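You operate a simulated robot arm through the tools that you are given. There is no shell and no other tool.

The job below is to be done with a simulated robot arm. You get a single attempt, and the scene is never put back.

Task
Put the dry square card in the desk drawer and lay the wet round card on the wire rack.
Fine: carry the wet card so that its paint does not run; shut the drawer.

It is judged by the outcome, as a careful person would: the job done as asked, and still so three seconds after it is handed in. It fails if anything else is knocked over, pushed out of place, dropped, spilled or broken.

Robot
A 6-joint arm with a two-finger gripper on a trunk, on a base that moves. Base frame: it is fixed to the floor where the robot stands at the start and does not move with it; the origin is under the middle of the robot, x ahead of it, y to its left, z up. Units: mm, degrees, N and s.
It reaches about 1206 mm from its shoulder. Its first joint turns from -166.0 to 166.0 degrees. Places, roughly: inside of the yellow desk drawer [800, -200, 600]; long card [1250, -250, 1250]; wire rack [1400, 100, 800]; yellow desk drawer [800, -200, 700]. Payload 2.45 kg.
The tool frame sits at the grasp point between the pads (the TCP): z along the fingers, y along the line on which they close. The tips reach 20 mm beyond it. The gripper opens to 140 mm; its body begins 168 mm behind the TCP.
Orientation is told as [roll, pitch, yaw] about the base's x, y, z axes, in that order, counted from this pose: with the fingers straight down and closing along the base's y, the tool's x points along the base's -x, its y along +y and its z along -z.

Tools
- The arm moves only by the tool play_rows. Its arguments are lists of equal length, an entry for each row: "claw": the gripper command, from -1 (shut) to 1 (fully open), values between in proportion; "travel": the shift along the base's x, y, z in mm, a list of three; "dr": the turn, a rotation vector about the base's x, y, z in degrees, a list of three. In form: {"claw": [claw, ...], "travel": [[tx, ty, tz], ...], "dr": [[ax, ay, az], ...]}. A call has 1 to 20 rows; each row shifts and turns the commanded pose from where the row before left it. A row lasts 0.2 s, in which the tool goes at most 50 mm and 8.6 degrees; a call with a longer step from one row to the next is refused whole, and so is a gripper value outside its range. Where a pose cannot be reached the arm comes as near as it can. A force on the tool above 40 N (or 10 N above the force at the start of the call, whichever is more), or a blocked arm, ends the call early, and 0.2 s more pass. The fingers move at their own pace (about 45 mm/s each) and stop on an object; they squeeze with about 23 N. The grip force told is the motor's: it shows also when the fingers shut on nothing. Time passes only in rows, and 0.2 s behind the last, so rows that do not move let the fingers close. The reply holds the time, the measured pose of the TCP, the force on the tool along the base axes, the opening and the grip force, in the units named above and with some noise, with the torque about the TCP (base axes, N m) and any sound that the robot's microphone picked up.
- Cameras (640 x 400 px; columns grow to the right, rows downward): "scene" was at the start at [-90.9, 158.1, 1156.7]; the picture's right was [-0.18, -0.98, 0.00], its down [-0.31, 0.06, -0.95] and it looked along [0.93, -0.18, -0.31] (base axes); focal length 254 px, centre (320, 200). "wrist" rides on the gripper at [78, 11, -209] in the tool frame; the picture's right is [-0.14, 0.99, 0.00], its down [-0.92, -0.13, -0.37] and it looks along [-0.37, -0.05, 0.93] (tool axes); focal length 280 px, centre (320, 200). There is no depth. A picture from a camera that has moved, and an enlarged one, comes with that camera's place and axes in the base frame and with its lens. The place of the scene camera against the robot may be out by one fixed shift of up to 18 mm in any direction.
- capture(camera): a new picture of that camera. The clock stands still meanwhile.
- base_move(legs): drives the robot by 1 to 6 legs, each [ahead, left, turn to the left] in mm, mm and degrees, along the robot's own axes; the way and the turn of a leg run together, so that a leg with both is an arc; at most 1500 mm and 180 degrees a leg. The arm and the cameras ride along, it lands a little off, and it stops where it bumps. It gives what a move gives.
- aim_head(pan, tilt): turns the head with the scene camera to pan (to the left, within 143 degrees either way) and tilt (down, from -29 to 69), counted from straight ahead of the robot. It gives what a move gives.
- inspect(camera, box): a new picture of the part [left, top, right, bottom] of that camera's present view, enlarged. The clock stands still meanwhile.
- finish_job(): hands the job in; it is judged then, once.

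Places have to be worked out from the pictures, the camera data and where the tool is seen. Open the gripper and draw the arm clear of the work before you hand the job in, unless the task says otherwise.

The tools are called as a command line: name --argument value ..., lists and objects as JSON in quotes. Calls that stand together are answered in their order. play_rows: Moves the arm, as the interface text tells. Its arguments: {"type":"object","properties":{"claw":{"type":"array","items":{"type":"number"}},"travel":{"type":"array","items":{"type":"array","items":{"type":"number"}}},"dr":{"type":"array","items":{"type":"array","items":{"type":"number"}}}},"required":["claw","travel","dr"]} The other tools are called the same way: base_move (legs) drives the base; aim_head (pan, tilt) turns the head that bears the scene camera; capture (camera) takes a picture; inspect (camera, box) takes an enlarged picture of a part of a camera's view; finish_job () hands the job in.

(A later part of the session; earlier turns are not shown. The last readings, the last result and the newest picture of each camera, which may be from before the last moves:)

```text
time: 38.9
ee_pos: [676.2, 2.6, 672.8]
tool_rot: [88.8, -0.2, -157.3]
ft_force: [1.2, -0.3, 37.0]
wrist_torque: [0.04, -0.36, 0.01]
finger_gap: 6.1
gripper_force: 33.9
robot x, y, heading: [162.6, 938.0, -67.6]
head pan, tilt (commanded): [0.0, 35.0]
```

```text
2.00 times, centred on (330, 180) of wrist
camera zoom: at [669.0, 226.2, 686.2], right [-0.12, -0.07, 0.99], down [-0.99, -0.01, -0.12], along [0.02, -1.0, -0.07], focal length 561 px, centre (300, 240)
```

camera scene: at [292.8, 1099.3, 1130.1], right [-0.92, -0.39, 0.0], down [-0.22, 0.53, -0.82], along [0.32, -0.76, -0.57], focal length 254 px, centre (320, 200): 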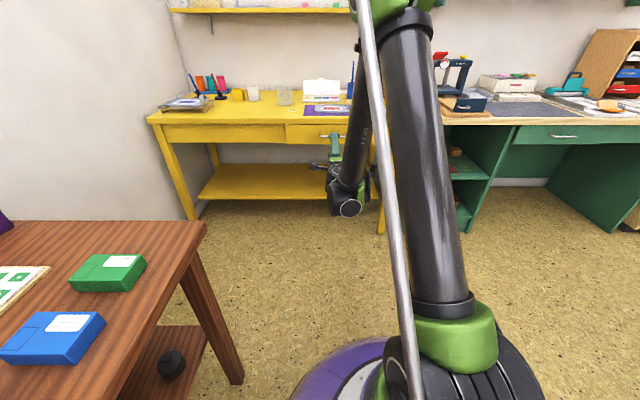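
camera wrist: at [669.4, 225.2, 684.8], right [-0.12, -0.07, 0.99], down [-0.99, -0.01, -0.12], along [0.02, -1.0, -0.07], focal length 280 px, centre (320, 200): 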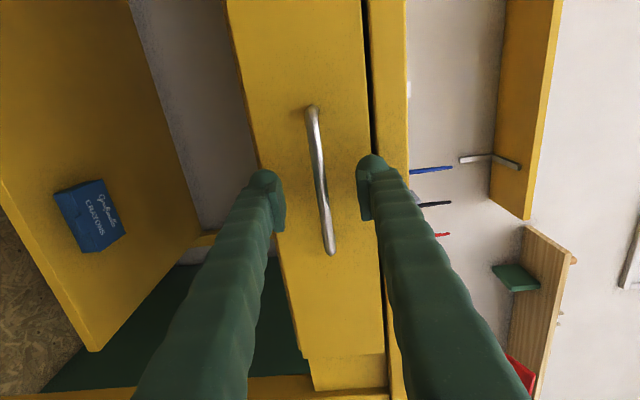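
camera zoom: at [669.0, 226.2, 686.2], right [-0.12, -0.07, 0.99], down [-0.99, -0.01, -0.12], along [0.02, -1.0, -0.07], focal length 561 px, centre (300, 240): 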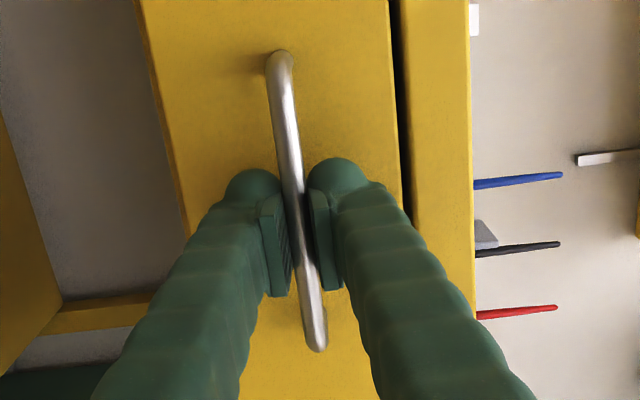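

Bar gripped, but the tool is being pushed up with 37 N, so the bar is a few mm higher than the TCP. I'll ease up by small steps to relieve it.

play_rows --claw '[-1, -1, -1]' --travel '[[0, 0, 1.5], [0, 0, 1.5], [0, 0, 0]]' --dr '[[0, 0, 0], [0, 0, 0], [0, 0, 0]]'

```text
time: 39.7
ee_pos: [676.9, 2.9, 672.8]
tool_rot: [88.9, -0.2, -157.3]
ft_force: [1.7, 3.9, -17.0]
wrist_torque: [0.12, -0.08, -0.26]
finger_gap: 5.9
gripper_force: 33.6
robot x, y, heading: [169.7, 937.9, -67.3]
head pan, tilt (commanded): [0.0, 35.0]
```

Force is now small (−17 N). I'll ease down 1 mm and begin pulling the drawer straight out along its normal, checking the force.

play_rows --claw '[-1, -1, -1, -1, -1, -1]' --travel '[[0, 0, -1], [-2, 4.6, 0], [-3.8, 9.2, 0], [-3.8, 9.2, 0], [-3.8, 9.2, 0], [0, 0, 0]]' --dr '[[0, 0, 0], [0, 0, 0], [0, 0, 0], [0, 0, 0], [0, 0, 0], [0, 0, 0]]'

capture --camera "wrist"

```text
time: 41.1
ee_pos: [663.9, 36.1, 672.5]
tool_rot: [88.7, -0.2, -157.3]
ft_force: [2.3, 2.4, 5.5]
wrist_torque: [0.07, -0.27, -0.13]
finger_gap: 5.8
gripper_force: 33.7
robot x, y, heading: [161.8, 941.4, -67.1]
head pan, tilt (commanded): [0.0, 35.0]
```

```text
taken
camera wrist: at [655.4, 258.8, 686.8], right [-0.12, -0.07, 0.99], down [-0.99, -0.01, -0.12], along [0.02, -1.0, -0.07], focal length 280 px, centre (320, 200)
```

wrist: 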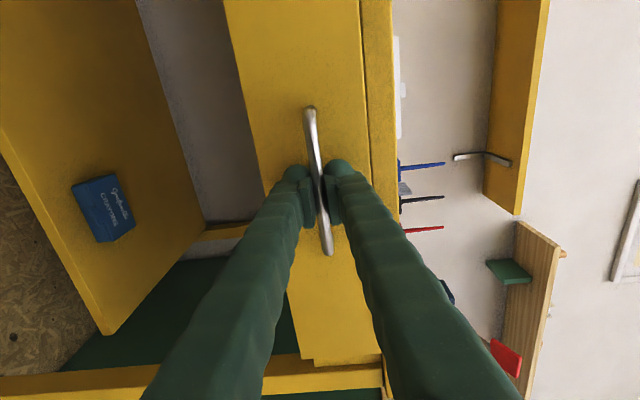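

The drawer is coming out freely with low force. I'll keep pulling, another 180 mm.

play_rows --claw '[-1, -1, -1, -1, -1, -1, -1, -1, -1, -1, -1, -1, -1]' --travel '[[-5.7, 13.9, 0], [-5.7, 13.9, 0], [-5.7, 13.9, 0], [-5.7, 13.9, 0], [-5.7, 13.9, 0], [-5.7, 13.9, 0], [-5.7, 13.9, 0], [-5.7, 13.9, 0], [-5.7, 13.9, 0], [-5.7, 13.9, 0], [-5.7, 13.9, 0], [-5.7, 13.9, 0], [0, 0, 0]]' --dr '[[0, 0, 0], [0, 0, 0], [0, 0, 0], [0, 0, 0], [0, 0, 0], [0, 0, 0], [0, 0, 0], [0, 0, 0], [0, 0, 0], [0, 0, 0], [0, 0, 0], [0, 0, 0], [0, 0, 0]]'

capture --camera "scene"

capture --camera "wrist"

```text
time: 42.7
ee_pos: [622.7, 133.3, 672.3]
tool_rot: [88.6, -0.4, -157.2]
ft_force: [-0.4, -0.6, 40.1]
wrist_torque: [0.11, -0.54, -0.2]
finger_gap: 6.0
gripper_force: 33.9
out of reach, approached as far as the arm can: row 7, 8
robot x, y, heading: [162.4, 939.8, -67.2]
head pan, tilt (commanded): [0.0, 35.0]
stopped in row 8: the force on the tool passed its limit at 56 N (the readings are from after the stop); the commanded pose is now the measured one
```

```text
taken
camera scene: at [292.0, 1100.6, 1130.0], right [-0.92, -0.39, 0.0], down [-0.22, 0.53, -0.82], along [0.32, -0.76, -0.57], focal length 254 px, centre (320, 200)
```

scene: 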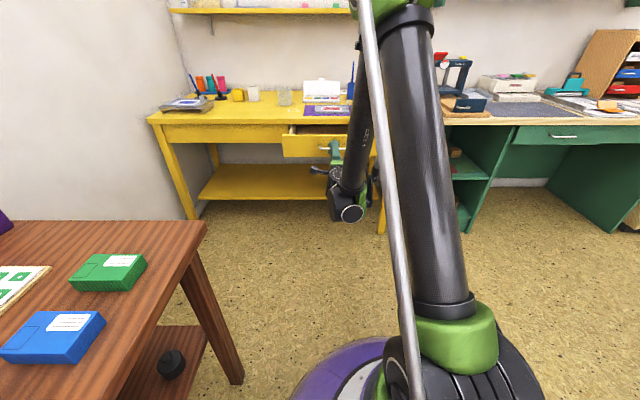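

```text
taken
camera wrist: at [614.4, 355.9, 686.8], right [-0.11, -0.07, 0.99], down [-0.99, -0.02, -0.11], along [0.02, -1.0, -0.07], focal length 280 px, centre (320, 200)
```

wrist: 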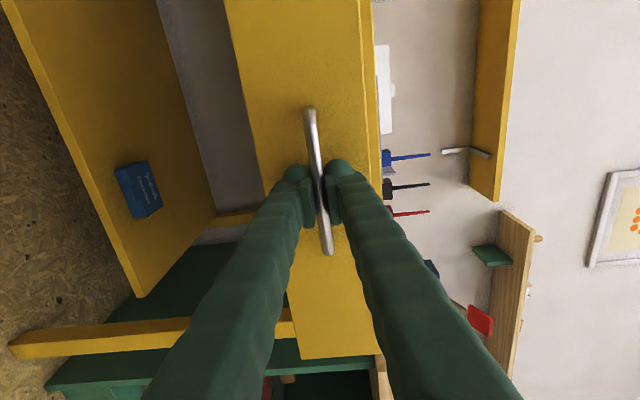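

The arm hit its fold limit after ~140 mm of drawer travel, pressing slightly down on the bar. I'll relieve upward 2 mm, then continue the pull by driving the base back.

play_rows --claw '[-1, -1, -1]' --travel '[[0, 0, 1], [0, 0, 1], [0, 0, 0]]' --dr '[[0, 0, 0], [0, 0, 0], [0, 0, 0]]'

```text
time: 43.5
ee_pos: [623.2, 131.2, 672.6]
tool_rot: [88.6, -0.3, -157.3]
ft_force: [-0.5, 0.6, -5.5]
wrist_torque: [0.2, -0.38, -0.17]
finger_gap: 6.1
gripper_force: 34.2
robot x, y, heading: [161.2, 941.2, -67.3]
head pan, tilt (commanded): [0.0, 35.0]
```

Force is relieved. Now I'll drive the base back 90 mm to pull the drawer open further.

base_move --legs '[[-90, 0, 0]]'

capture --camera "scene"

capture --camera "wrist"

```text
time: 44.6
ee_pos: [588.1, 213.5, 671.8]
tool_rot: [88.7, -0.3, -157.2]
ft_force: [-0.8, -0.9, -9.8]
wrist_torque: [0.16, -0.34, -0.09]
finger_gap: 6.0
gripper_force: 33.1
robot x, y, heading: [127.0, 1022.5, -67.3]
head pan, tilt (commanded): [0.0, 35.0]
```

```text
taken
camera scene: at [258.7, 1180.7, 1130.2], right [-0.92, -0.39, 0.0], down [-0.22, 0.53, -0.82], along [0.32, -0.76, -0.57], focal length 254 px, centre (320, 200)
```

scene: 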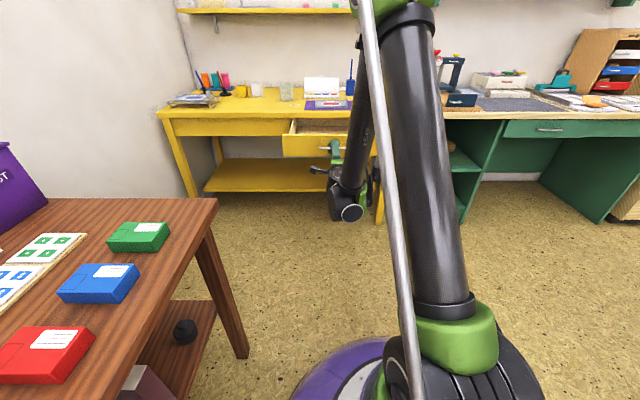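

```text
taken
camera wrist: at [581.0, 436.3, 687.5], right [-0.11, -0.07, 0.99], down [-0.99, -0.02, -0.11], along [0.02, -1.0, -0.07], focal length 280 px, centre (320, 200)
```

wrist: 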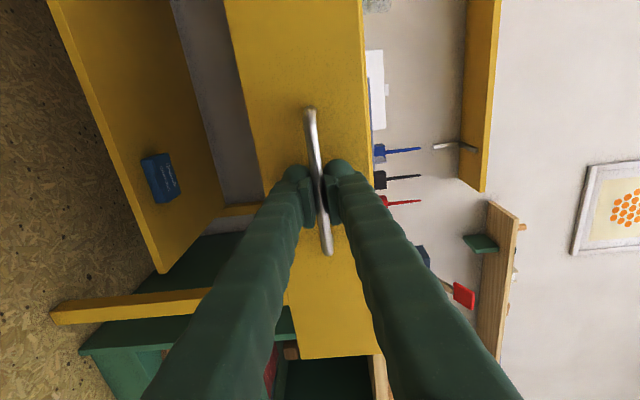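

Drawer is now open about 228 mm. I'll zoom in on the scene view to see the drawer's inside.

inspect --camera "scene" --box '[260, 80, 380, 170]'

```text
4.44 times, centred on (320, 125) of scene
camera zoom: at [258.7, 1180.7, 1130.2], right [-0.92, -0.39, 0.0], down [-0.22, 0.53, -0.82], along [0.32, -0.76, -0.57], focal length 1128 px, centre (320, 533)
```

zoom: 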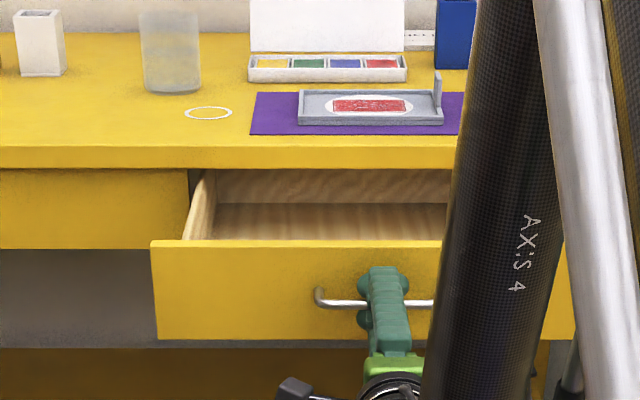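

The drawer's empty wooden inside is visible and well open. I'll open the gripper a bit and back the base off 100 mm to clear the handle.

play_rows --claw '[-0.4, -0.14, -0.14, -0.14, -0.14]' --travel '[[0, 0, 0], [0, 0, 0], [0, 0, 0], [0, 0, 0], [0, 0, 0]]' --dr '[[0, 0, 0], [0, 0, 0], [0, 0, 0], [0, 0, 0], [0, 0, 0]]'

inspect --camera "wrist" --box '[230, 80, 430, 280]'

```text
time: 45.8
ee_pos: [589.2, 214.0, 671.8]
tool_rot: [88.7, -0.3, -157.2]
ft_force: [-0.1, -0.7, 1.2]
wrist_torque: [0.01, 0.03, -0.04]
finger_gap: 60.5
gripper_force: 0.1
robot x, y, heading: [130.0, 1020.9, -67.2]
head pan, tilt (commanded): [0.0, 35.0]
```

```text
2.00 times, centred on (330, 180) of wrist
camera zoom: at [580.9, 436.5, 687.7], right [-0.11, -0.07, 0.99], down [-0.99, -0.02, -0.11], along [0.02, -1.0, -0.07], focal length 561 px, centre (300, 240)
```

zoom: 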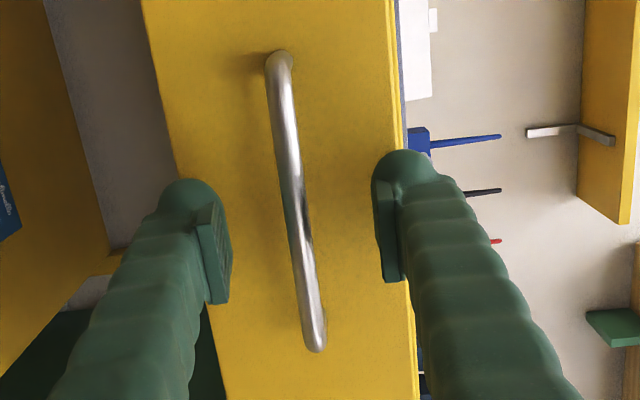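

Released. Backing the base 110 mm so the fingers clear the handle bar.

base_move --legs '[[-110, 0, 0]]'

capture --camera "scene"

capture --camera "wrist"

```text
time: 47.0
ee_pos: [546.5, 315.5, 671.8]
tool_rot: [88.5, -0.3, -157.1]
ft_force: [0.2, -0.6, -0.1]
wrist_torque: [-0.03, 0.02, -0.04]
finger_gap: 60.2
gripper_force: 0.0
robot x, y, heading: [87.1, 1116.8, -67.0]
head pan, tilt (commanded): [0.0, 35.0]
```

```text
taken
camera scene: at [216.1, 1282.5, 1130.1], right [-0.92, -0.39, 0.0], down [-0.22, 0.53, -0.82], along [0.32, -0.76, -0.57], focal length 254 px, centre (320, 200)
```

scene: 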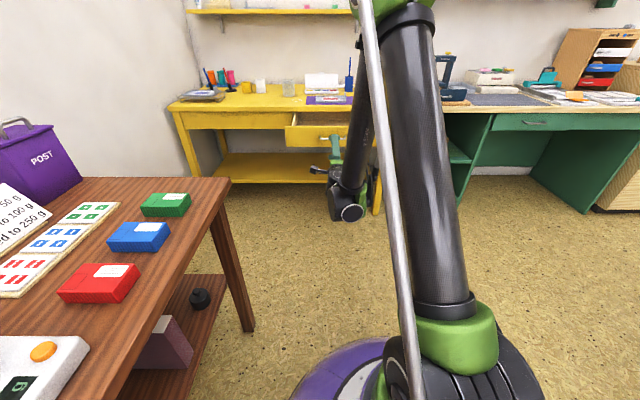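

```text
taken
camera wrist: at [538.9, 538.2, 687.7], right [-0.11, -0.07, 0.99], down [-0.99, -0.02, -0.11], along [0.02, -1.0, -0.07], focal length 280 px, centre (320, 200)
```

wrist: 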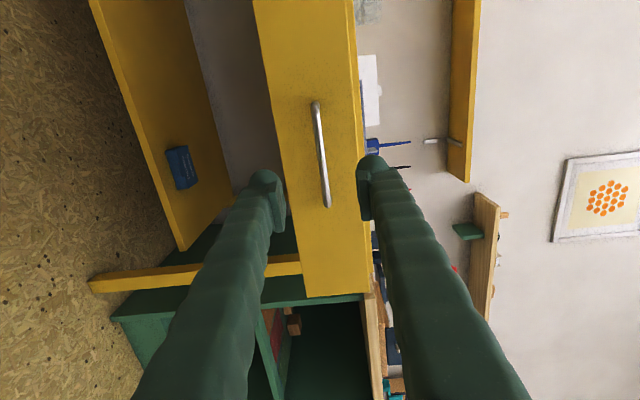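

The handle is clear. I'll raise the arm and turn the gripper back to fingers-down in this free space.

play_rows --claw '[-0.14, -0.14, -0.14, -0.14, -0.14, -0.14, -0.14, -0.14, -0.14, -0.14, -0.14]' --travel '[[0, 0, 22], [0, 0, 22], [0, 0, 22], [0, 0, 22], [0, 0, 22], [0, 0, 22], [0, 0, 22], [0, 0, 22], [0, 0, 22], [0, 0, 22], [0, 0, 22]]' --dr '[[-3.131, 7.558, 0], [-3.131, 7.558, 0], [-3.131, 7.558, 0], [-3.131, 7.558, 0], [-3.131, 7.558, 0], [-3.131, 7.558, 0], [-3.131, 7.558, 0], [-3.131, 7.558, 0], [-3.131, 7.558, 0], [-3.131, 7.558, 0], [-3.131, 7.558, 0]]'

play_rows --claw '[-0.14, -0.14, -0.14, -0.14, -0.14, -0.14, -0.14, -0.14, -0.14, -0.14, -0.14, -0.14]' --travel '[[0, 0, 12], [0, 0, 12], [0, 0, 12], [0, 0, 12], [0, 0, 12], [0, 0, 12], [0, 0, 12], [0, 0, 12], [0, 0, 12], [0, 0, 12], [0, 0, 12], [0, 0, 0]]' --dr '[[7.56, 3.13, 0], [7.56, 3.13, 0], [7.56, 3.13, 0], [7.56, 3.13, 0], [7.56, 3.13, 0], [7.56, 3.13, 0], [7.56, 3.13, 0], [7.56, 3.13, 0], [7.56, 3.13, 0], [7.56, 3.13, 0], [7.56, 3.13, 0], [0, 0, 0]]'

capture --camera "scene"

capture --camera "wrist"

```text
time: 49.4
ee_pos: [546.7, 316.5, 913.3]
tool_rot: [-51.3, -89.4, -17.6]
ft_force: [-0.2, -0.6, 0.0]
wrist_torque: [-0.01, -0.05, -0.01]
finger_gap: 60.2
gripper_force: 0.1
robot x, y, heading: [87.0, 1119.4, -67.2]
head pan, tilt (commanded): [0.0, 35.0]
```

```text
time: 52.0
ee_pos: [548.0, 316.3, 1047.3]
tool_rot: [-1.4, 0.5, -67.2]
ft_force: [0.7, 0.2, 0.3]
wrist_torque: [-0.04, -0.04, 0.02]
finger_gap: 60.2
gripper_force: 0.0
robot x, y, heading: [83.9, 1119.3, -67.3]
head pan, tilt (commanded): [0.0, 35.0]
```

```text
taken
camera scene: at [216.0, 1282.6, 1130.1], right [-0.92, -0.39, 0.0], down [-0.22, 0.53, -0.82], along [0.32, -0.76, -0.57], focal length 254 px, centre (320, 200)
```

scene: 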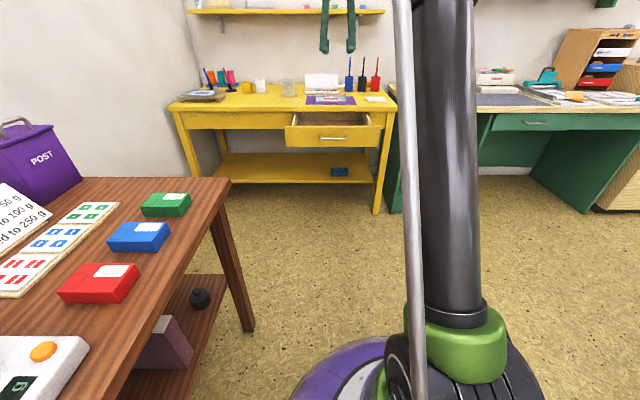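

```text
taken
camera wrist: at [532.8, 392.3, 1255.5], right [0.97, 0.26, -0.03], down [0.25, -0.9, 0.36], along [0.07, -0.36, -0.93], focal length 280 px, centre (320, 200)
```

wrist: 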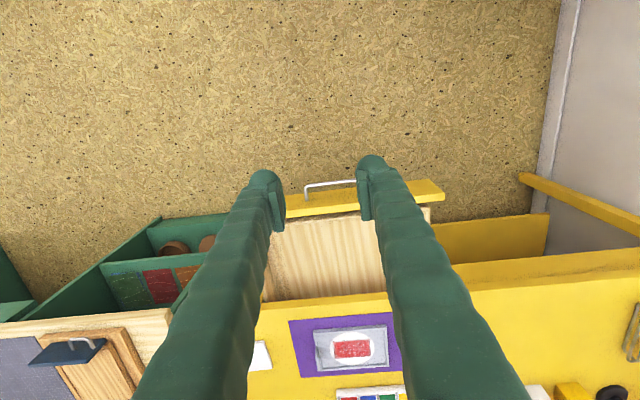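

Fingers point down again. Before driving close to the desk I'll draw the arm back 400 mm and level the small 1.4° tilt.

play_rows --claw '[-0.14, -0.14, -0.14, -0.14, -0.14, -0.14, -0.14, -0.14, -0.14, -0.14, -0.14]' --travel '[[-15.3, 37, 5], [-15.3, 37, 5], [-15.3, 37, 5], [-15.3, 37, 5], [-15.3, 37, 5], [-15.3, 37, 5], [-15.3, 37, 5], [-15.3, 37, 5], [-15.3, 37, 5], [-15.3, 37, 5], [0, 0, 0]]' --dr '[[0.01, -0.15, -0.03], [0.01, -0.15, -0.03], [0.01, -0.15, -0.03], [0.01, -0.15, -0.03], [0.01, -0.15, -0.03], [0.01, -0.15, -0.03], [0.01, -0.15, -0.03], [0.01, -0.15, -0.03], [0.01, -0.15, -0.03], [0.01, -0.15, -0.03], [0, 0, 0]]'

```text
time: 54.4
ee_pos: [395.0, 685.8, 1094.9]
tool_rot: [0.1, -0.1, -67.4]
ft_force: [0.1, -0.3, -0.6]
wrist_torque: [0.01, 0.01, 0.01]
finger_gap: 60.3
gripper_force: 0.0
robot x, y, heading: [90.6, 1120.3, -67.2]
head pan, tilt (commanded): [0.0, 35.0]
```

Now I'll drive forward 810 mm and then 230 mm left, to a spot in front of the desk from which both the rack and the open drawer should be reachable.

base_move --legs '[[810, 0, 0], [0, 230, 0]]'

capture --camera "scene"

capture --camera "wrist"

```text
time: 60.0
ee_pos: [920.7, 40.3, 1095.0]
tool_rot: [-0.1, -0.1, -67.3]
ft_force: [0.6, 0.7, 0.0]
wrist_torque: [0.04, 0.01, 0.0]
finger_gap: 60.3
gripper_force: 0.1
robot x, y, heading: [610.7, 473.8, -67.3]
head pan, tilt (commanded): [0.0, 35.0]
```

```text
taken
camera scene: at [740.1, 637.0, 1130.1], right [-0.92, -0.39, 0.0], down [-0.22, 0.53, -0.82], along [0.32, -0.75, -0.57], focal length 254 px, centre (320, 200)
```

scene: 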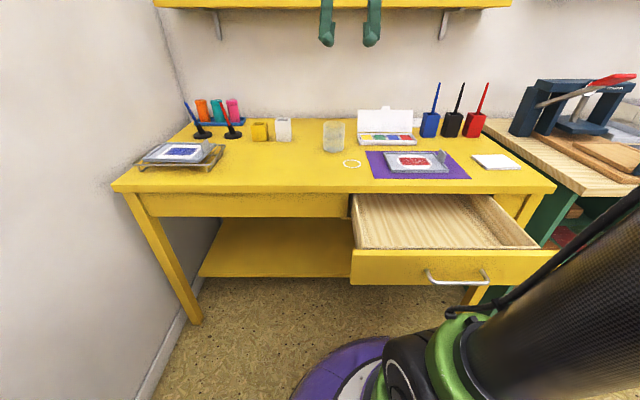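

```text
taken
camera wrist: at [900.6, 116.9, 1303.6], right [0.97, 0.26, 0.0], down [0.24, -0.9, 0.37], along [0.1, -0.36, -0.93], focal length 280 px, centre (320, 200)
```

wrist: 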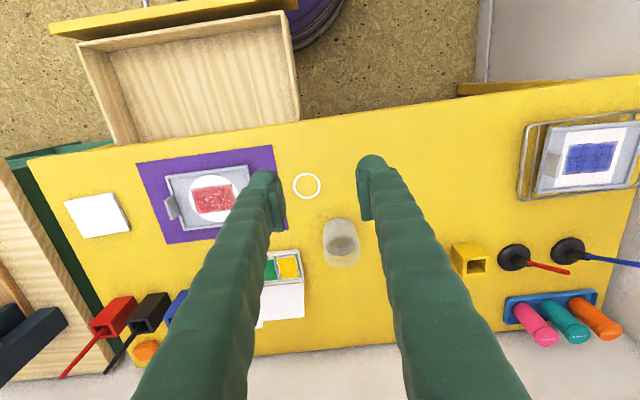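

Everything is in view now. I'll zoom the wrist view on the rack tray and the drawer to measure them.

inspect --camera "wrist" --box '[500, 95, 640, 215]'

inspect --camera "wrist" --box '[40, 0, 310, 150]'

inspect --camera "scene" --box '[110, 90, 250, 190]'

```text
3.33 times, centred on (570, 155) of wrist
camera zoom: at [900.6, 116.9, 1303.6], right [0.97, 0.26, 0.0], down [0.24, -0.9, 0.37], along [0.1, -0.36, -0.93], focal length 935 px, centre (-513, 350)
```

zoom: 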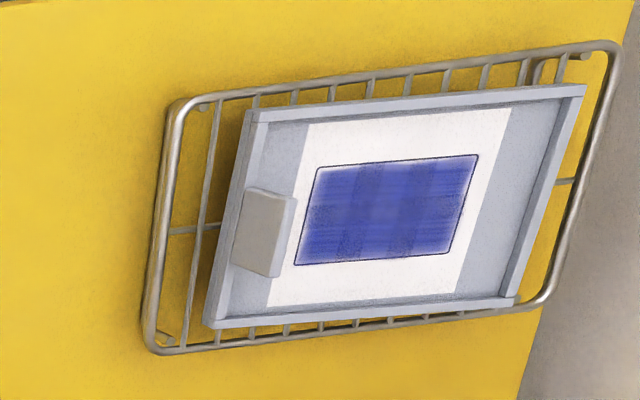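

```text
2.37 times, centred on (175, 75) of wrist
camera zoom: at [900.6, 116.9, 1303.6], right [0.97, 0.26, 0.0], down [0.24, -0.9, 0.37], along [0.1, -0.36, -0.93], focal length 665 px, centre (664, 496)
```

zoom: 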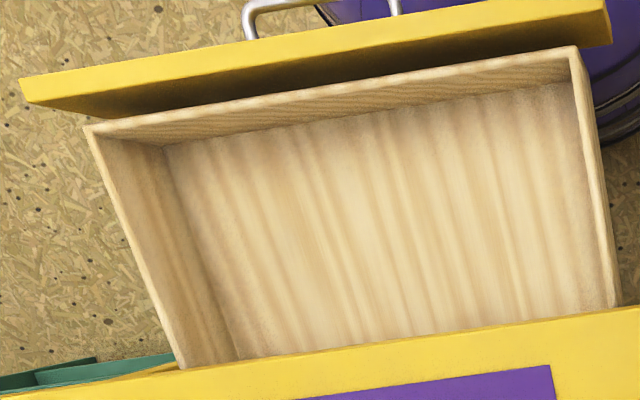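

```text
4.00 times, centred on (180, 140) of scene
camera zoom: at [740.1, 637.0, 1130.1], right [-0.92, -0.39, 0.0], down [-0.22, 0.53, -0.82], along [0.32, -0.75, -0.57], focal length 1015 px, centre (880, 440)
```

zoom: 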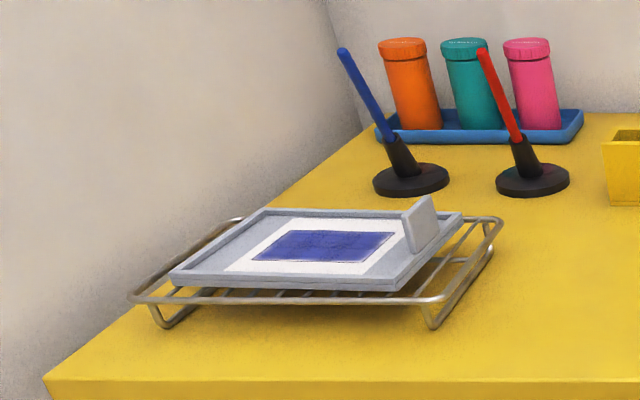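

The square-card tray on the rack has its tab at about (1339, 118, ~820) and is turned about 3° against the desk. I'll move the gripper over it at a safe height to look closer.

play_rows --claw '[-0.14, -0.14, -0.14, -0.14, -0.14, -0.14, -0.14, -0.14, -0.14, -0.14, -0.14, -0.14, -0.14]' --travel '[[34.1, 5.8, -6], [34.1, 5.8, -6], [34.1, 5.8, -6], [34.1, 5.8, -6], [34.1, 5.8, -6], [34.1, 5.8, -6], [34.1, 5.8, -6], [34.1, 5.8, -6], [34.1, 5.8, -6], [34.1, 5.8, -6], [34.1, 5.8, -6], [34.1, 5.8, -6], [0, 0, 0]]' --dr '[[0, 0, 0], [0, 0, 0], [0, 0, 0], [0, 0, 0], [0, 0, 0], [0, 0, 0], [0, 0, 0], [0, 0, -0.5], [0, 0, -0.5], [0, 0, -0.5], [0, 0, -0.5], [0, 0, -0.7], [0, 0, 0]]'

capture --camera "scene"

capture --camera "wrist"

```text
time: 62.8
ee_pos: [1330.3, 109.7, 1022.8]
tool_rot: [0.0, -0.1, -70.0]
ft_force: [-0.1, 0.2, 0.0]
wrist_torque: [0.02, 0.01, 0.01]
finger_gap: 60.3
gripper_force: 0.1
robot x, y, heading: [609.2, 474.5, -67.6]
head pan, tilt (commanded): [0.0, 35.0]
```

```text
taken
camera scene: at [740.2, 636.9, 1130.1], right [-0.92, -0.39, 0.0], down [-0.22, 0.53, -0.82], along [0.32, -0.75, -0.57], focal length 254 px, centre (320, 200)
```

scene: 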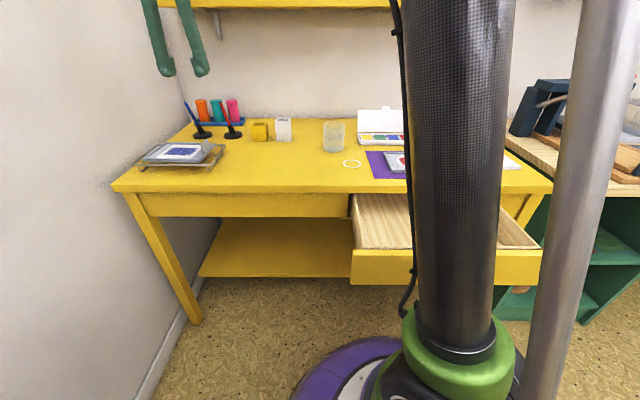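

```text
taken
camera wrist: at [1314.0, 186.8, 1230.9], right [0.98, 0.21, 0.0], down [0.2, -0.91, 0.37], along [0.08, -0.36, -0.93], focal length 280 px, centre (320, 200)
```

wrist: 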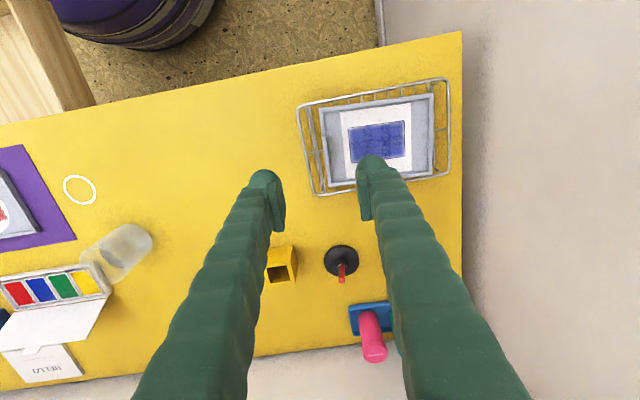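

The arm reaches fine. I'll zoom in on the tray from here.

inspect --camera "wrist" --box '[290, 70, 460, 210]'

```text
2.86 times, centred on (375, 140) of wrist
camera zoom: at [1314.0, 186.8, 1230.9], right [0.98, 0.21, 0.0], down [0.2, -0.91, 0.37], along [0.08, -0.36, -0.93], focal length 801 px, centre (163, 371)
```

zoom: 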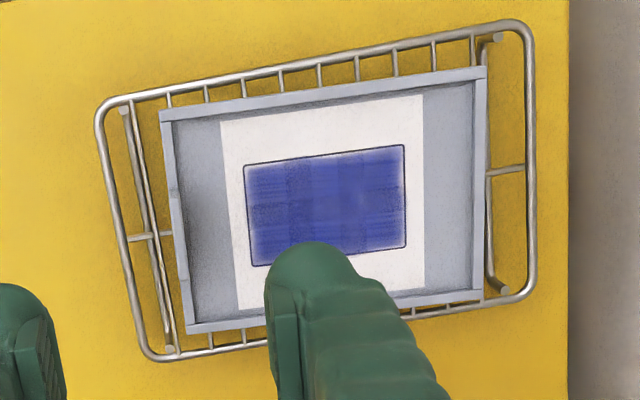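

Tray measured: about 170×125 mm at 19°, rim top z ≈ 788, tab centre near (1342, 99.5) with top at z ≈ 818. I'll descend to z ≈ 870 right over the tab with a 44 mm gap, turning 1° more, and look again.

play_rows --claw '[-0.37, -0.37, -0.37, -0.37, -0.37, -0.37, -0.37, -0.37, -0.37]' --travel '[[1.46, -1.28, -19], [1.46, -1.28, -19], [1.46, -1.28, -19], [1.46, -1.28, -19], [1.46, -1.28, -19], [1.46, -1.28, -19], [1.46, -1.28, -19], [1.46, -1.28, -19], [0, 0, 0]]' --dr '[[0, 0, -0.25], [0, 0, -0.25], [0, 0, -0.25], [0, 0, -0.25], [0, 0, 0], [0, 0, 0], [0, 0, 0], [0, 0, 0], [0, 0, 0]]'

capture --camera "wrist"

inspect --camera "scene" --box '[110, 60, 270, 190]'

```text
time: 64.8
ee_pos: [1341.8, 100.0, 869.5]
tool_rot: [0.0, -0.1, -71.0]
ft_force: [0.5, -0.3, 0.2]
wrist_torque: [0.04, 0.04, 0.02]
finger_gap: 44.1
gripper_force: 0.1
robot x, y, heading: [611.5, 478.1, -67.2]
head pan, tilt (commanded): [0.0, 35.0]
```

```text
taken
camera wrist: at [1326.8, 176.9, 1078.8], right [0.98, 0.19, 0.0], down [0.18, -0.91, 0.37], along [0.07, -0.36, -0.93], focal length 280 px, centre (320, 200)
```

wrist: 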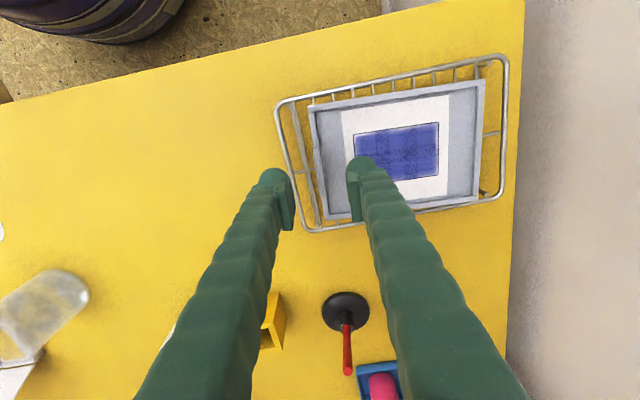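

```text
3.08 times, centred on (190, 125) of scene
camera zoom: at [740.2, 636.9, 1130.1], right [-0.92, -0.39, 0.0], down [-0.22, 0.53, -0.82], along [0.32, -0.75, -0.57], focal length 781 px, centre (720, 431)
```

zoom: 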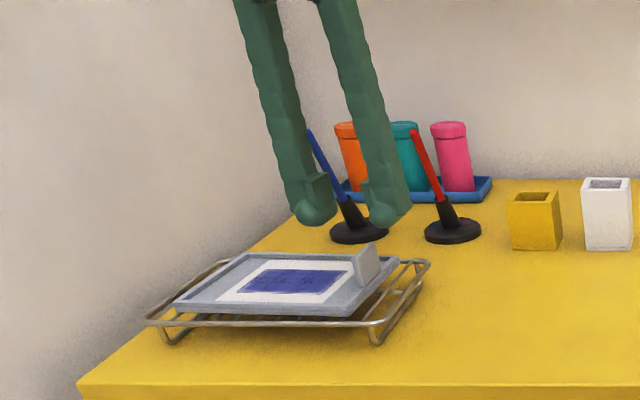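

inspect --camera "wrist" --box '[260, 50, 520, 240]'

```text
2.11 times, centred on (390, 145) of wrist
camera zoom: at [1326.8, 176.9, 1078.8], right [0.98, 0.19, 0.0], down [0.18, -0.91, 0.37], along [0.07, -0.36, -0.93], focal length 590 px, centre (173, 316)
```

zoom: 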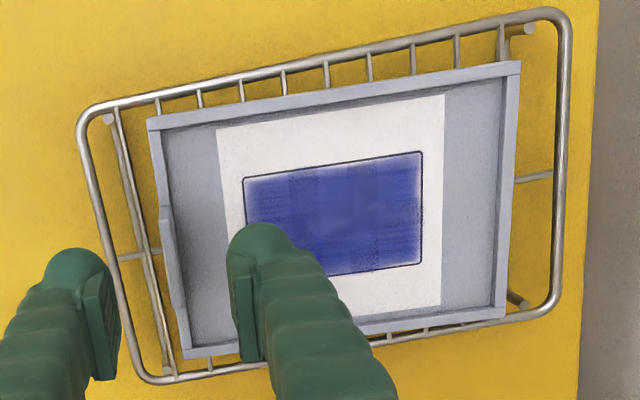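

The tab is centred under the gripper within 2 mm. I'll descend 57 mm so the tips end just above the rim, then close.

play_rows --claw '[-0.37, -0.37, -0.37, -0.37, -0.37, -0.37, -0.37]' --travel '[[-0.2, 0.3, -11.4], [-0.2, 0.3, -11.4], [-0.2, 0.2, -11.4], [-0.2, 0.2, -11.4], [0, 0, -11.4], [0, 0, 0], [0, 0, 0]]' --dr '[[0, 0, 0], [0, 0, 0], [0, 0, 0], [0, 0, 0], [0, 0, 0], [0, 0, 0], [0, 0, 0]]'

inspect --camera "scene" --box '[120, 80, 260, 180]'

inspect --camera "wrist" --box '[200, 50, 480, 260]'

```text
time: 66.4
ee_pos: [1340.0, 101.2, 815.2]
tool_rot: [0.1, 0.0, -71.0]
ft_force: [0.3, -0.5, -0.3]
wrist_torque: [0.0, -0.02, -0.02]
finger_gap: 44.1
gripper_force: 0.0
robot x, y, heading: [609.1, 474.9, -67.3]
head pan, tilt (commanded): [0.0, 35.0]
```

```text
4.00 times, centred on (190, 130) of scene
camera zoom: at [740.2, 636.9, 1130.1], right [-0.92, -0.39, 0.0], down [-0.22, 0.53, -0.82], along [0.32, -0.75, -0.57], focal length 1015 px, centre (840, 480)
```

zoom: 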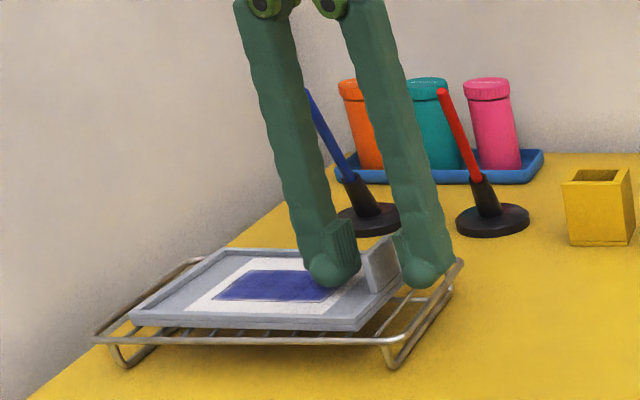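

```text
1.90 times, centred on (340, 155) of wrist
camera zoom: at [1326.0, 178.6, 1023.0], right [0.98, 0.19, 0.0], down [0.18, -0.91, 0.37], along [0.07, -0.36, -0.93], focal length 534 px, centre (282, 286)
```

zoom: 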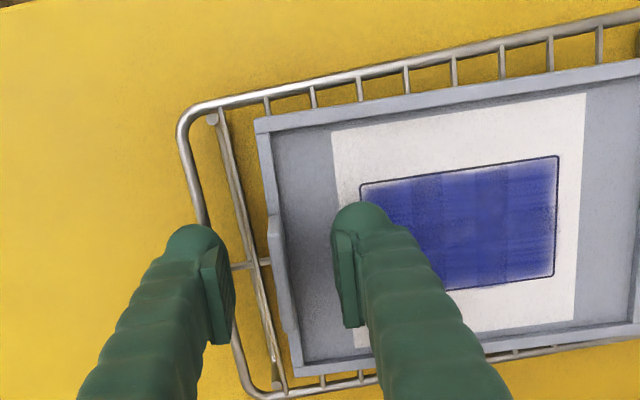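

Both fingers straddle the tab cleanly, with the tips still several mm above the card. I'll go 4 mm lower for better pad overlap and then close.

play_rows --claw '[-0.37, -0.37, -0.6, -1, -1, -1, -1, -1, -1]' --travel '[[0, 0, -2], [0, 0, -2], [0, 0, 0], [0, 0, 0], [0, 0, 0], [0, 0, 0], [0, 0, 0], [0, 0, 0], [0, 0, 0]]' --dr '[[0, 0, 0], [0, 0, 0], [0, 0, 0], [0, 0, 0], [0, 0, 0], [0, 0, 0], [0, 0, 0], [0, 0, 0], [0, 0, 0]]'

inspect --camera "scene" --box '[120, 80, 260, 180]'

inspect --camera "wrist" --box '[200, 50, 480, 260]'

```text
time: 68.4
ee_pos: [1341.8, 99.8, 809.8]
tool_rot: [0.0, -0.1, -71.0]
ft_force: [0.4, -0.7, 0.0]
wrist_torque: [0.0, -0.03, 0.05]
finger_gap: 6.2
gripper_force: 23.1
robot x, y, heading: [609.4, 473.2, -66.9]
head pan, tilt (commanded): [0.0, 35.0]
```

```text
4.00 times, centred on (190, 130) of scene
camera zoom: at [740.3, 636.9, 1130.1], right [-0.92, -0.39, 0.0], down [-0.22, 0.53, -0.82], along [0.32, -0.75, -0.57], focal length 1015 px, centre (840, 480)
```

zoom: 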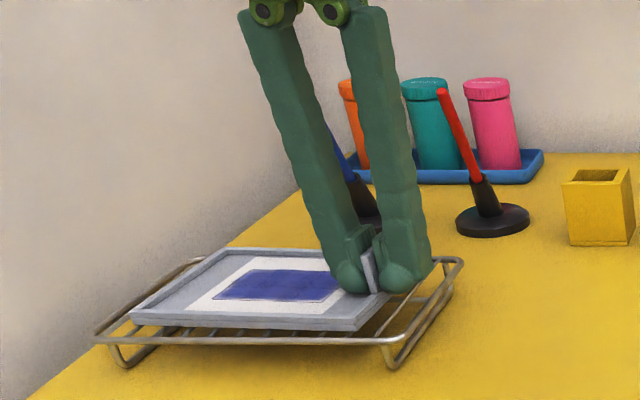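

```text
1.90 times, centred on (340, 155) of wrist
camera zoom: at [1326.0, 178.3, 1018.3], right [0.98, 0.19, 0.0], down [0.18, -0.91, 0.37], along [0.07, -0.36, -0.93], focal length 534 px, centre (282, 286)
```

zoom: 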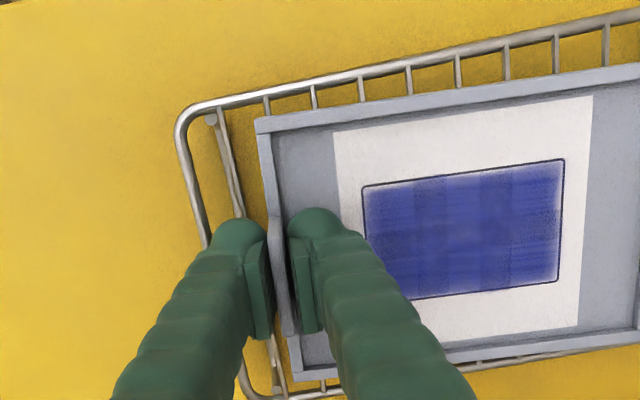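

Tab gripped (6.2 mm, 23 N). I'll lift slowly by 30 mm and check that the tray stays level in the grip.

play_rows --claw '[-1, -1, -1, -1, -1, -1]' --travel '[[0, 0, 3], [0, 0, 5], [0, 0, 7], [0, 0, 7], [0, 0, 8], [0, 0, 0]]' --dr '[[0, 0, 0], [0, 0, 0], [0, 0, 0], [0, 0, 0], [0, 0, 0], [0, 0, 0]]'

inspect --camera "scene" --box '[120, 70, 260, 170]'

capture --camera "wrist"

```text
time: 69.8
ee_pos: [1339.8, 100.2, 839.7]
tool_rot: [0.0, -0.2, -71.0]
ft_force: [-0.2, -0.7, -0.6]
wrist_torque: [-0.02, 0.12, -0.02]
finger_gap: 6.0
gripper_force: 23.6
robot x, y, heading: [612.7, 471.5, -67.4]
head pan, tilt (commanded): [0.0, 35.0]
```

```text
4.00 times, centred on (190, 120) of scene
camera zoom: at [740.3, 636.9, 1130.1], right [-0.92, -0.39, 0.0], down [-0.22, 0.53, -0.82], along [0.32, -0.75, -0.57], focal length 1015 px, centre (840, 520)
```

zoom: 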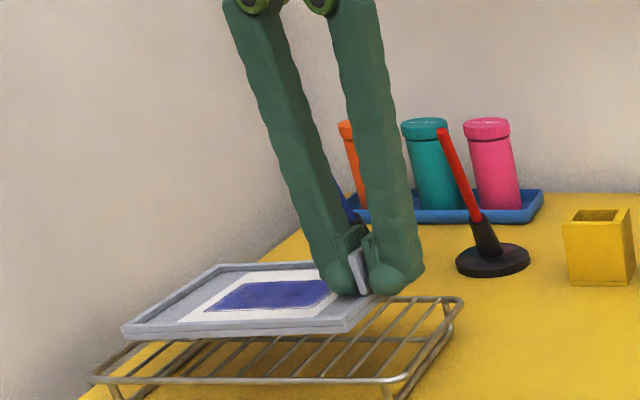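

```text
taken
camera wrist: at [1325.7, 178.1, 1048.8], right [0.98, 0.19, 0.0], down [0.18, -0.91, 0.37], along [0.07, -0.36, -0.93], focal length 280 px, centre (320, 200)
```

wrist: 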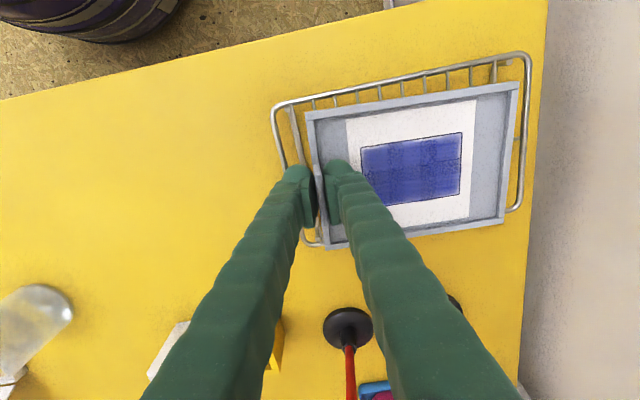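

The tray lifts freely and light, but its far end droops about 4–5°. I'll raise it to travel height while tilting the gripper about 4.5° to level it.

play_rows --claw '[-1, -1, -1, -1, -1, -1, -1, -1, -1, -1]' --travel '[[0, 0, 10], [0, 0, 18], [0, 0, 20], [0, 0, 20], [0, 0, 20], [0, 0, 20], [0, 0, 20], [0, 0, 18], [0, 0, 10], [0, 0, 0]]' --dr '[[0.18, -0.47, 0], [0.18, -0.47, 0], [0.18, -0.47, 0], [0.18, -0.47, 0], [0.18, -0.47, 0], [0.18, -0.47, 0], [0.18, -0.47, 0], [0.18, -0.47, 0], [0.18, -0.47, 0], [0, 0, 0]]'

capture --camera "scene"

capture --camera "wrist"

```text
time: 72.0
ee_pos: [1340.9, 100.0, 995.7]
tool_rot: [4.5, 0.1, -70.9]
ft_force: [-0.6, -0.5, 0.1]
wrist_torque: [0.0, 0.04, 0.02]
finger_gap: 5.9
gripper_force: 23.0
robot x, y, heading: [614.0, 475.8, -67.1]
head pan, tilt (commanded): [0.0, 35.0]
```

```text
taken
camera scene: at [740.3, 636.9, 1130.1], right [-0.92, -0.39, 0.0], down [-0.22, 0.53, -0.82], along [0.32, -0.75, -0.57], focal length 254 px, centre (320, 200)
```

scene: 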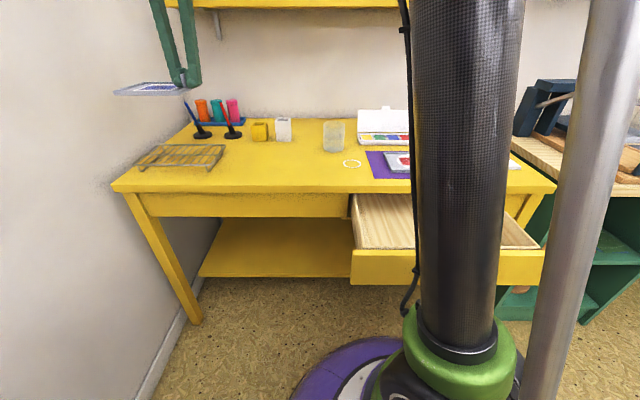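

```text
taken
camera wrist: at [1310.7, 172.5, 1204.9], right [0.98, 0.19, 0.08], down [0.15, -0.92, 0.36], along [0.14, -0.34, -0.93], focal length 280 px, centre (320, 200)
```

wrist: 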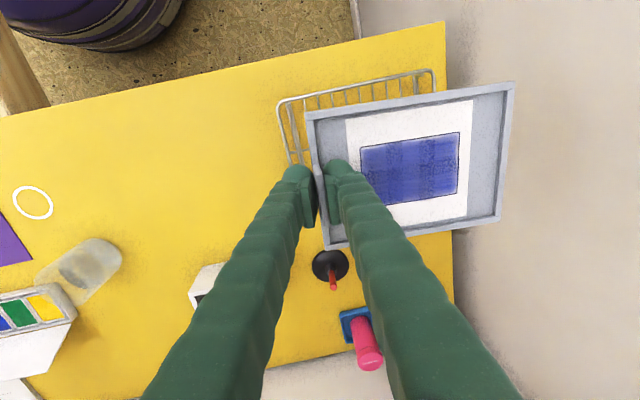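

The tray is held well and roughly level. Now I'll carry it across above the desk toward the open drawer, aligning the yaw with the drawer on the way.

play_rows --claw '[-1, -1, -1, -1, -1, -1, -1, -1, -1, -1, -1, -1, -1, -1, -1, -1, -1, -1, -1, -1]' --travel '[[-20, -1.8, 0], [-30, -2.8, 0], [-42, -3.9, 0], [-42, -3.9, 0], [-42, -3.9, 0], [-42, -3.9, 0], [-42, -3.9, 0], [-42, -3.9, 0], [-42, -3.9, 0], [-42, -3.9, 0], [-42, -3.9, 0], [-42, -3.9, 0], [-42, -3.9, 0], [-42, -3.9, 0], [-42, -3.9, 0], [-42, -3.9, 0], [-42, -3.9, 0], [-35, -3.2, 0], [-25, -2.3, 0], [-11, -1, 0]]' --dr '[[0, 0, 0.17], [0, 0, 0.17], [0, 0, 0.17], [0, 0, 0.17], [0, 0, 0.17], [0, 0, 0.17], [0, 0, 0.17], [0, 0, 0.17], [0, 0, 0.17], [0, 0, 0.17], [0, 0, 0.17], [0, 0, 0.17], [0, 0, 0.17], [0, 0, 0.17], [0, 0, 0.17], [0, 0, 0.17], [0, 0, 0.17], [0, 0, 0.17], [0, 0, 0.17], [0, 0, 0.17]]'

capture --camera "scene"

capture --camera "wrist"

```text
time: 76.4
ee_pos: [593.7, 1.9, 1002.8]
tool_rot: [4.5, 0.1, -66.5]
ft_force: [0.7, -0.1, -0.6]
wrist_torque: [-0.07, 0.09, 0.01]
finger_gap: 6.0
gripper_force: 23.3
robot x, y, heading: [610.8, 470.2, -67.0]
head pan, tilt (commanded): [0.0, 35.0]
stopped in row 20: the arm was blocked; the commanded pose is now the measured one
```

```text
taken
camera scene: at [783.8, 677.5, 1130.0], right [-0.46, -0.89, 0.0], down [-0.51, 0.26, -0.82], along [0.73, -0.38, -0.57], focal length 254 px, centre (320, 200)
```

scene: 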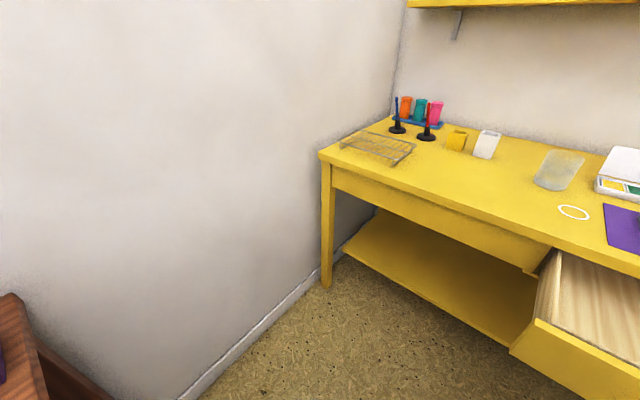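

```text
taken
camera wrist: at [557.8, 70.5, 1212.8], right [0.96, 0.27, 0.08], down [0.22, -0.91, 0.36], along [0.17, -0.32, -0.93], focal length 280 px, centre (320, 200)
```

wrist: 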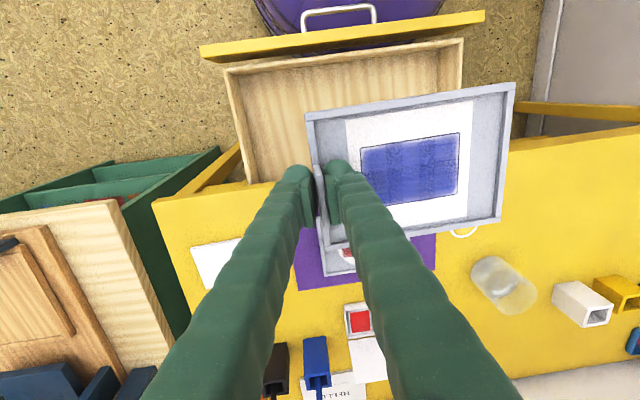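

The arm was blocked at the last row: the scene view has swung, so the leaning column pushed the robot's own head since I reached too close in. The tray is still held; I'll move the arm 70 mm forward away from that contact first.

play_rows --claw '[-1, -1, -1, -1, -1]' --travel '[[4, -9, 0], [8, -18, 0], [9, -22, 0], [6, -15, 0], [0, 0, 0]]' --dr '[[0, 0, 0], [0, 0, 0], [0, 0, 0], [0, 0, 0], [0, 0, 0]]'

capture --camera "scene"

capture --camera "wrist"

```text
time: 77.6
ee_pos: [618.5, -60.4, 1003.8]
tool_rot: [4.5, 0.3, -66.7]
ft_force: [-0.1, 0.1, -1.1]
wrist_torque: [-0.03, 0.06, 0.01]
finger_gap: 6.1
gripper_force: 22.7
robot x, y, heading: [610.9, 475.3, -67.1]
head pan, tilt (commanded): [0.0, 35.0]
```

```text
taken
camera scene: at [740.0, 636.7, 1130.1], right [-0.92, -0.39, 0.0], down [-0.22, 0.53, -0.82], along [0.32, -0.75, -0.57], focal length 254 px, centre (320, 200)
```

scene: 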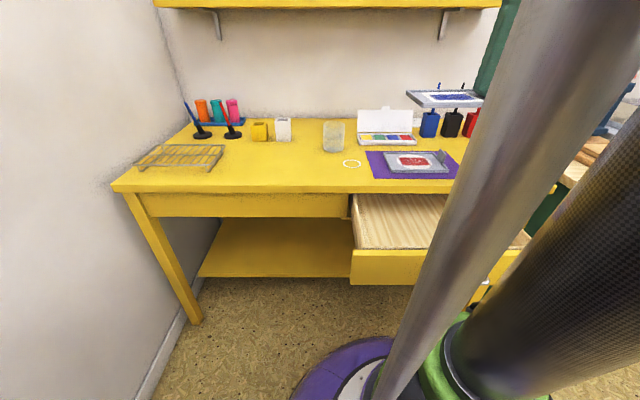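

```text
taken
camera wrist: at [582.5, 8.1, 1212.1], right [0.96, 0.26, 0.08], down [0.22, -0.91, 0.36], along [0.16, -0.33, -0.93], focal length 280 px, centre (320, 200)
```

wrist: 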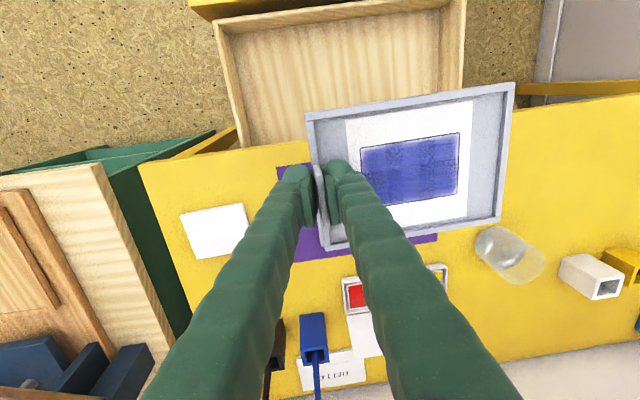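

The head sprang back to its aim and the tray is still secure. I'll drive the base 190 mm right and then 250 mm back so the drawer is straight ahead at a comfortable reach.

base_move --legs '[[0, -190, 0], [-250, 0, 0]]'

capture --camera "scene"

capture --camera "wrist"

```text
time: 80.6
ee_pos: [345.8, 96.0, 1002.3]
tool_rot: [4.5, 0.2, -66.4]
ft_force: [-0.3, 0.3, -1.3]
wrist_torque: [0.0, 0.05, -0.02]
finger_gap: 5.7
gripper_force: 22.8
robot x, y, heading: [334.0, 631.3, -66.8]
head pan, tilt (commanded): [0.0, 35.0]
```

```text
taken
camera scene: at [463.9, 794.7, 1130.1], right [-0.92, -0.39, 0.0], down [-0.23, 0.53, -0.82], along [0.32, -0.75, -0.57], focal length 254 px, centre (320, 200)
```

scene: 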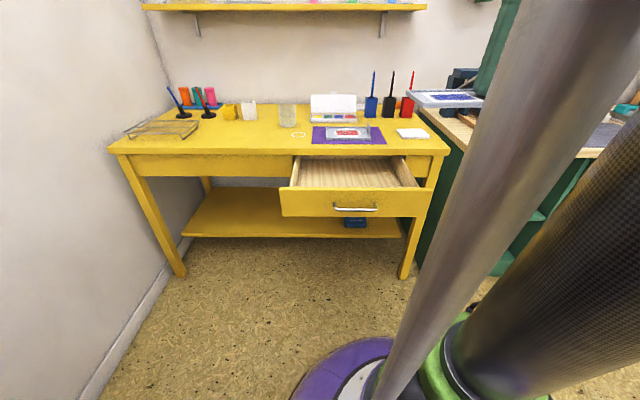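

```text
taken
camera wrist: at [309.8, 165.4, 1212.2], right [0.96, 0.27, 0.08], down [0.23, -0.91, 0.36], along [0.17, -0.32, -0.93], focal length 280 px, centre (320, 200)
```

wrist: 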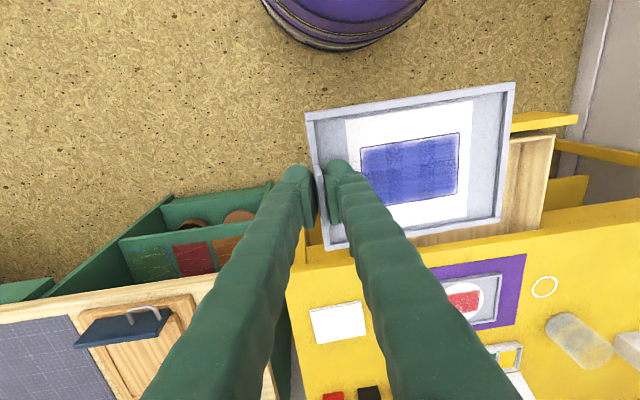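

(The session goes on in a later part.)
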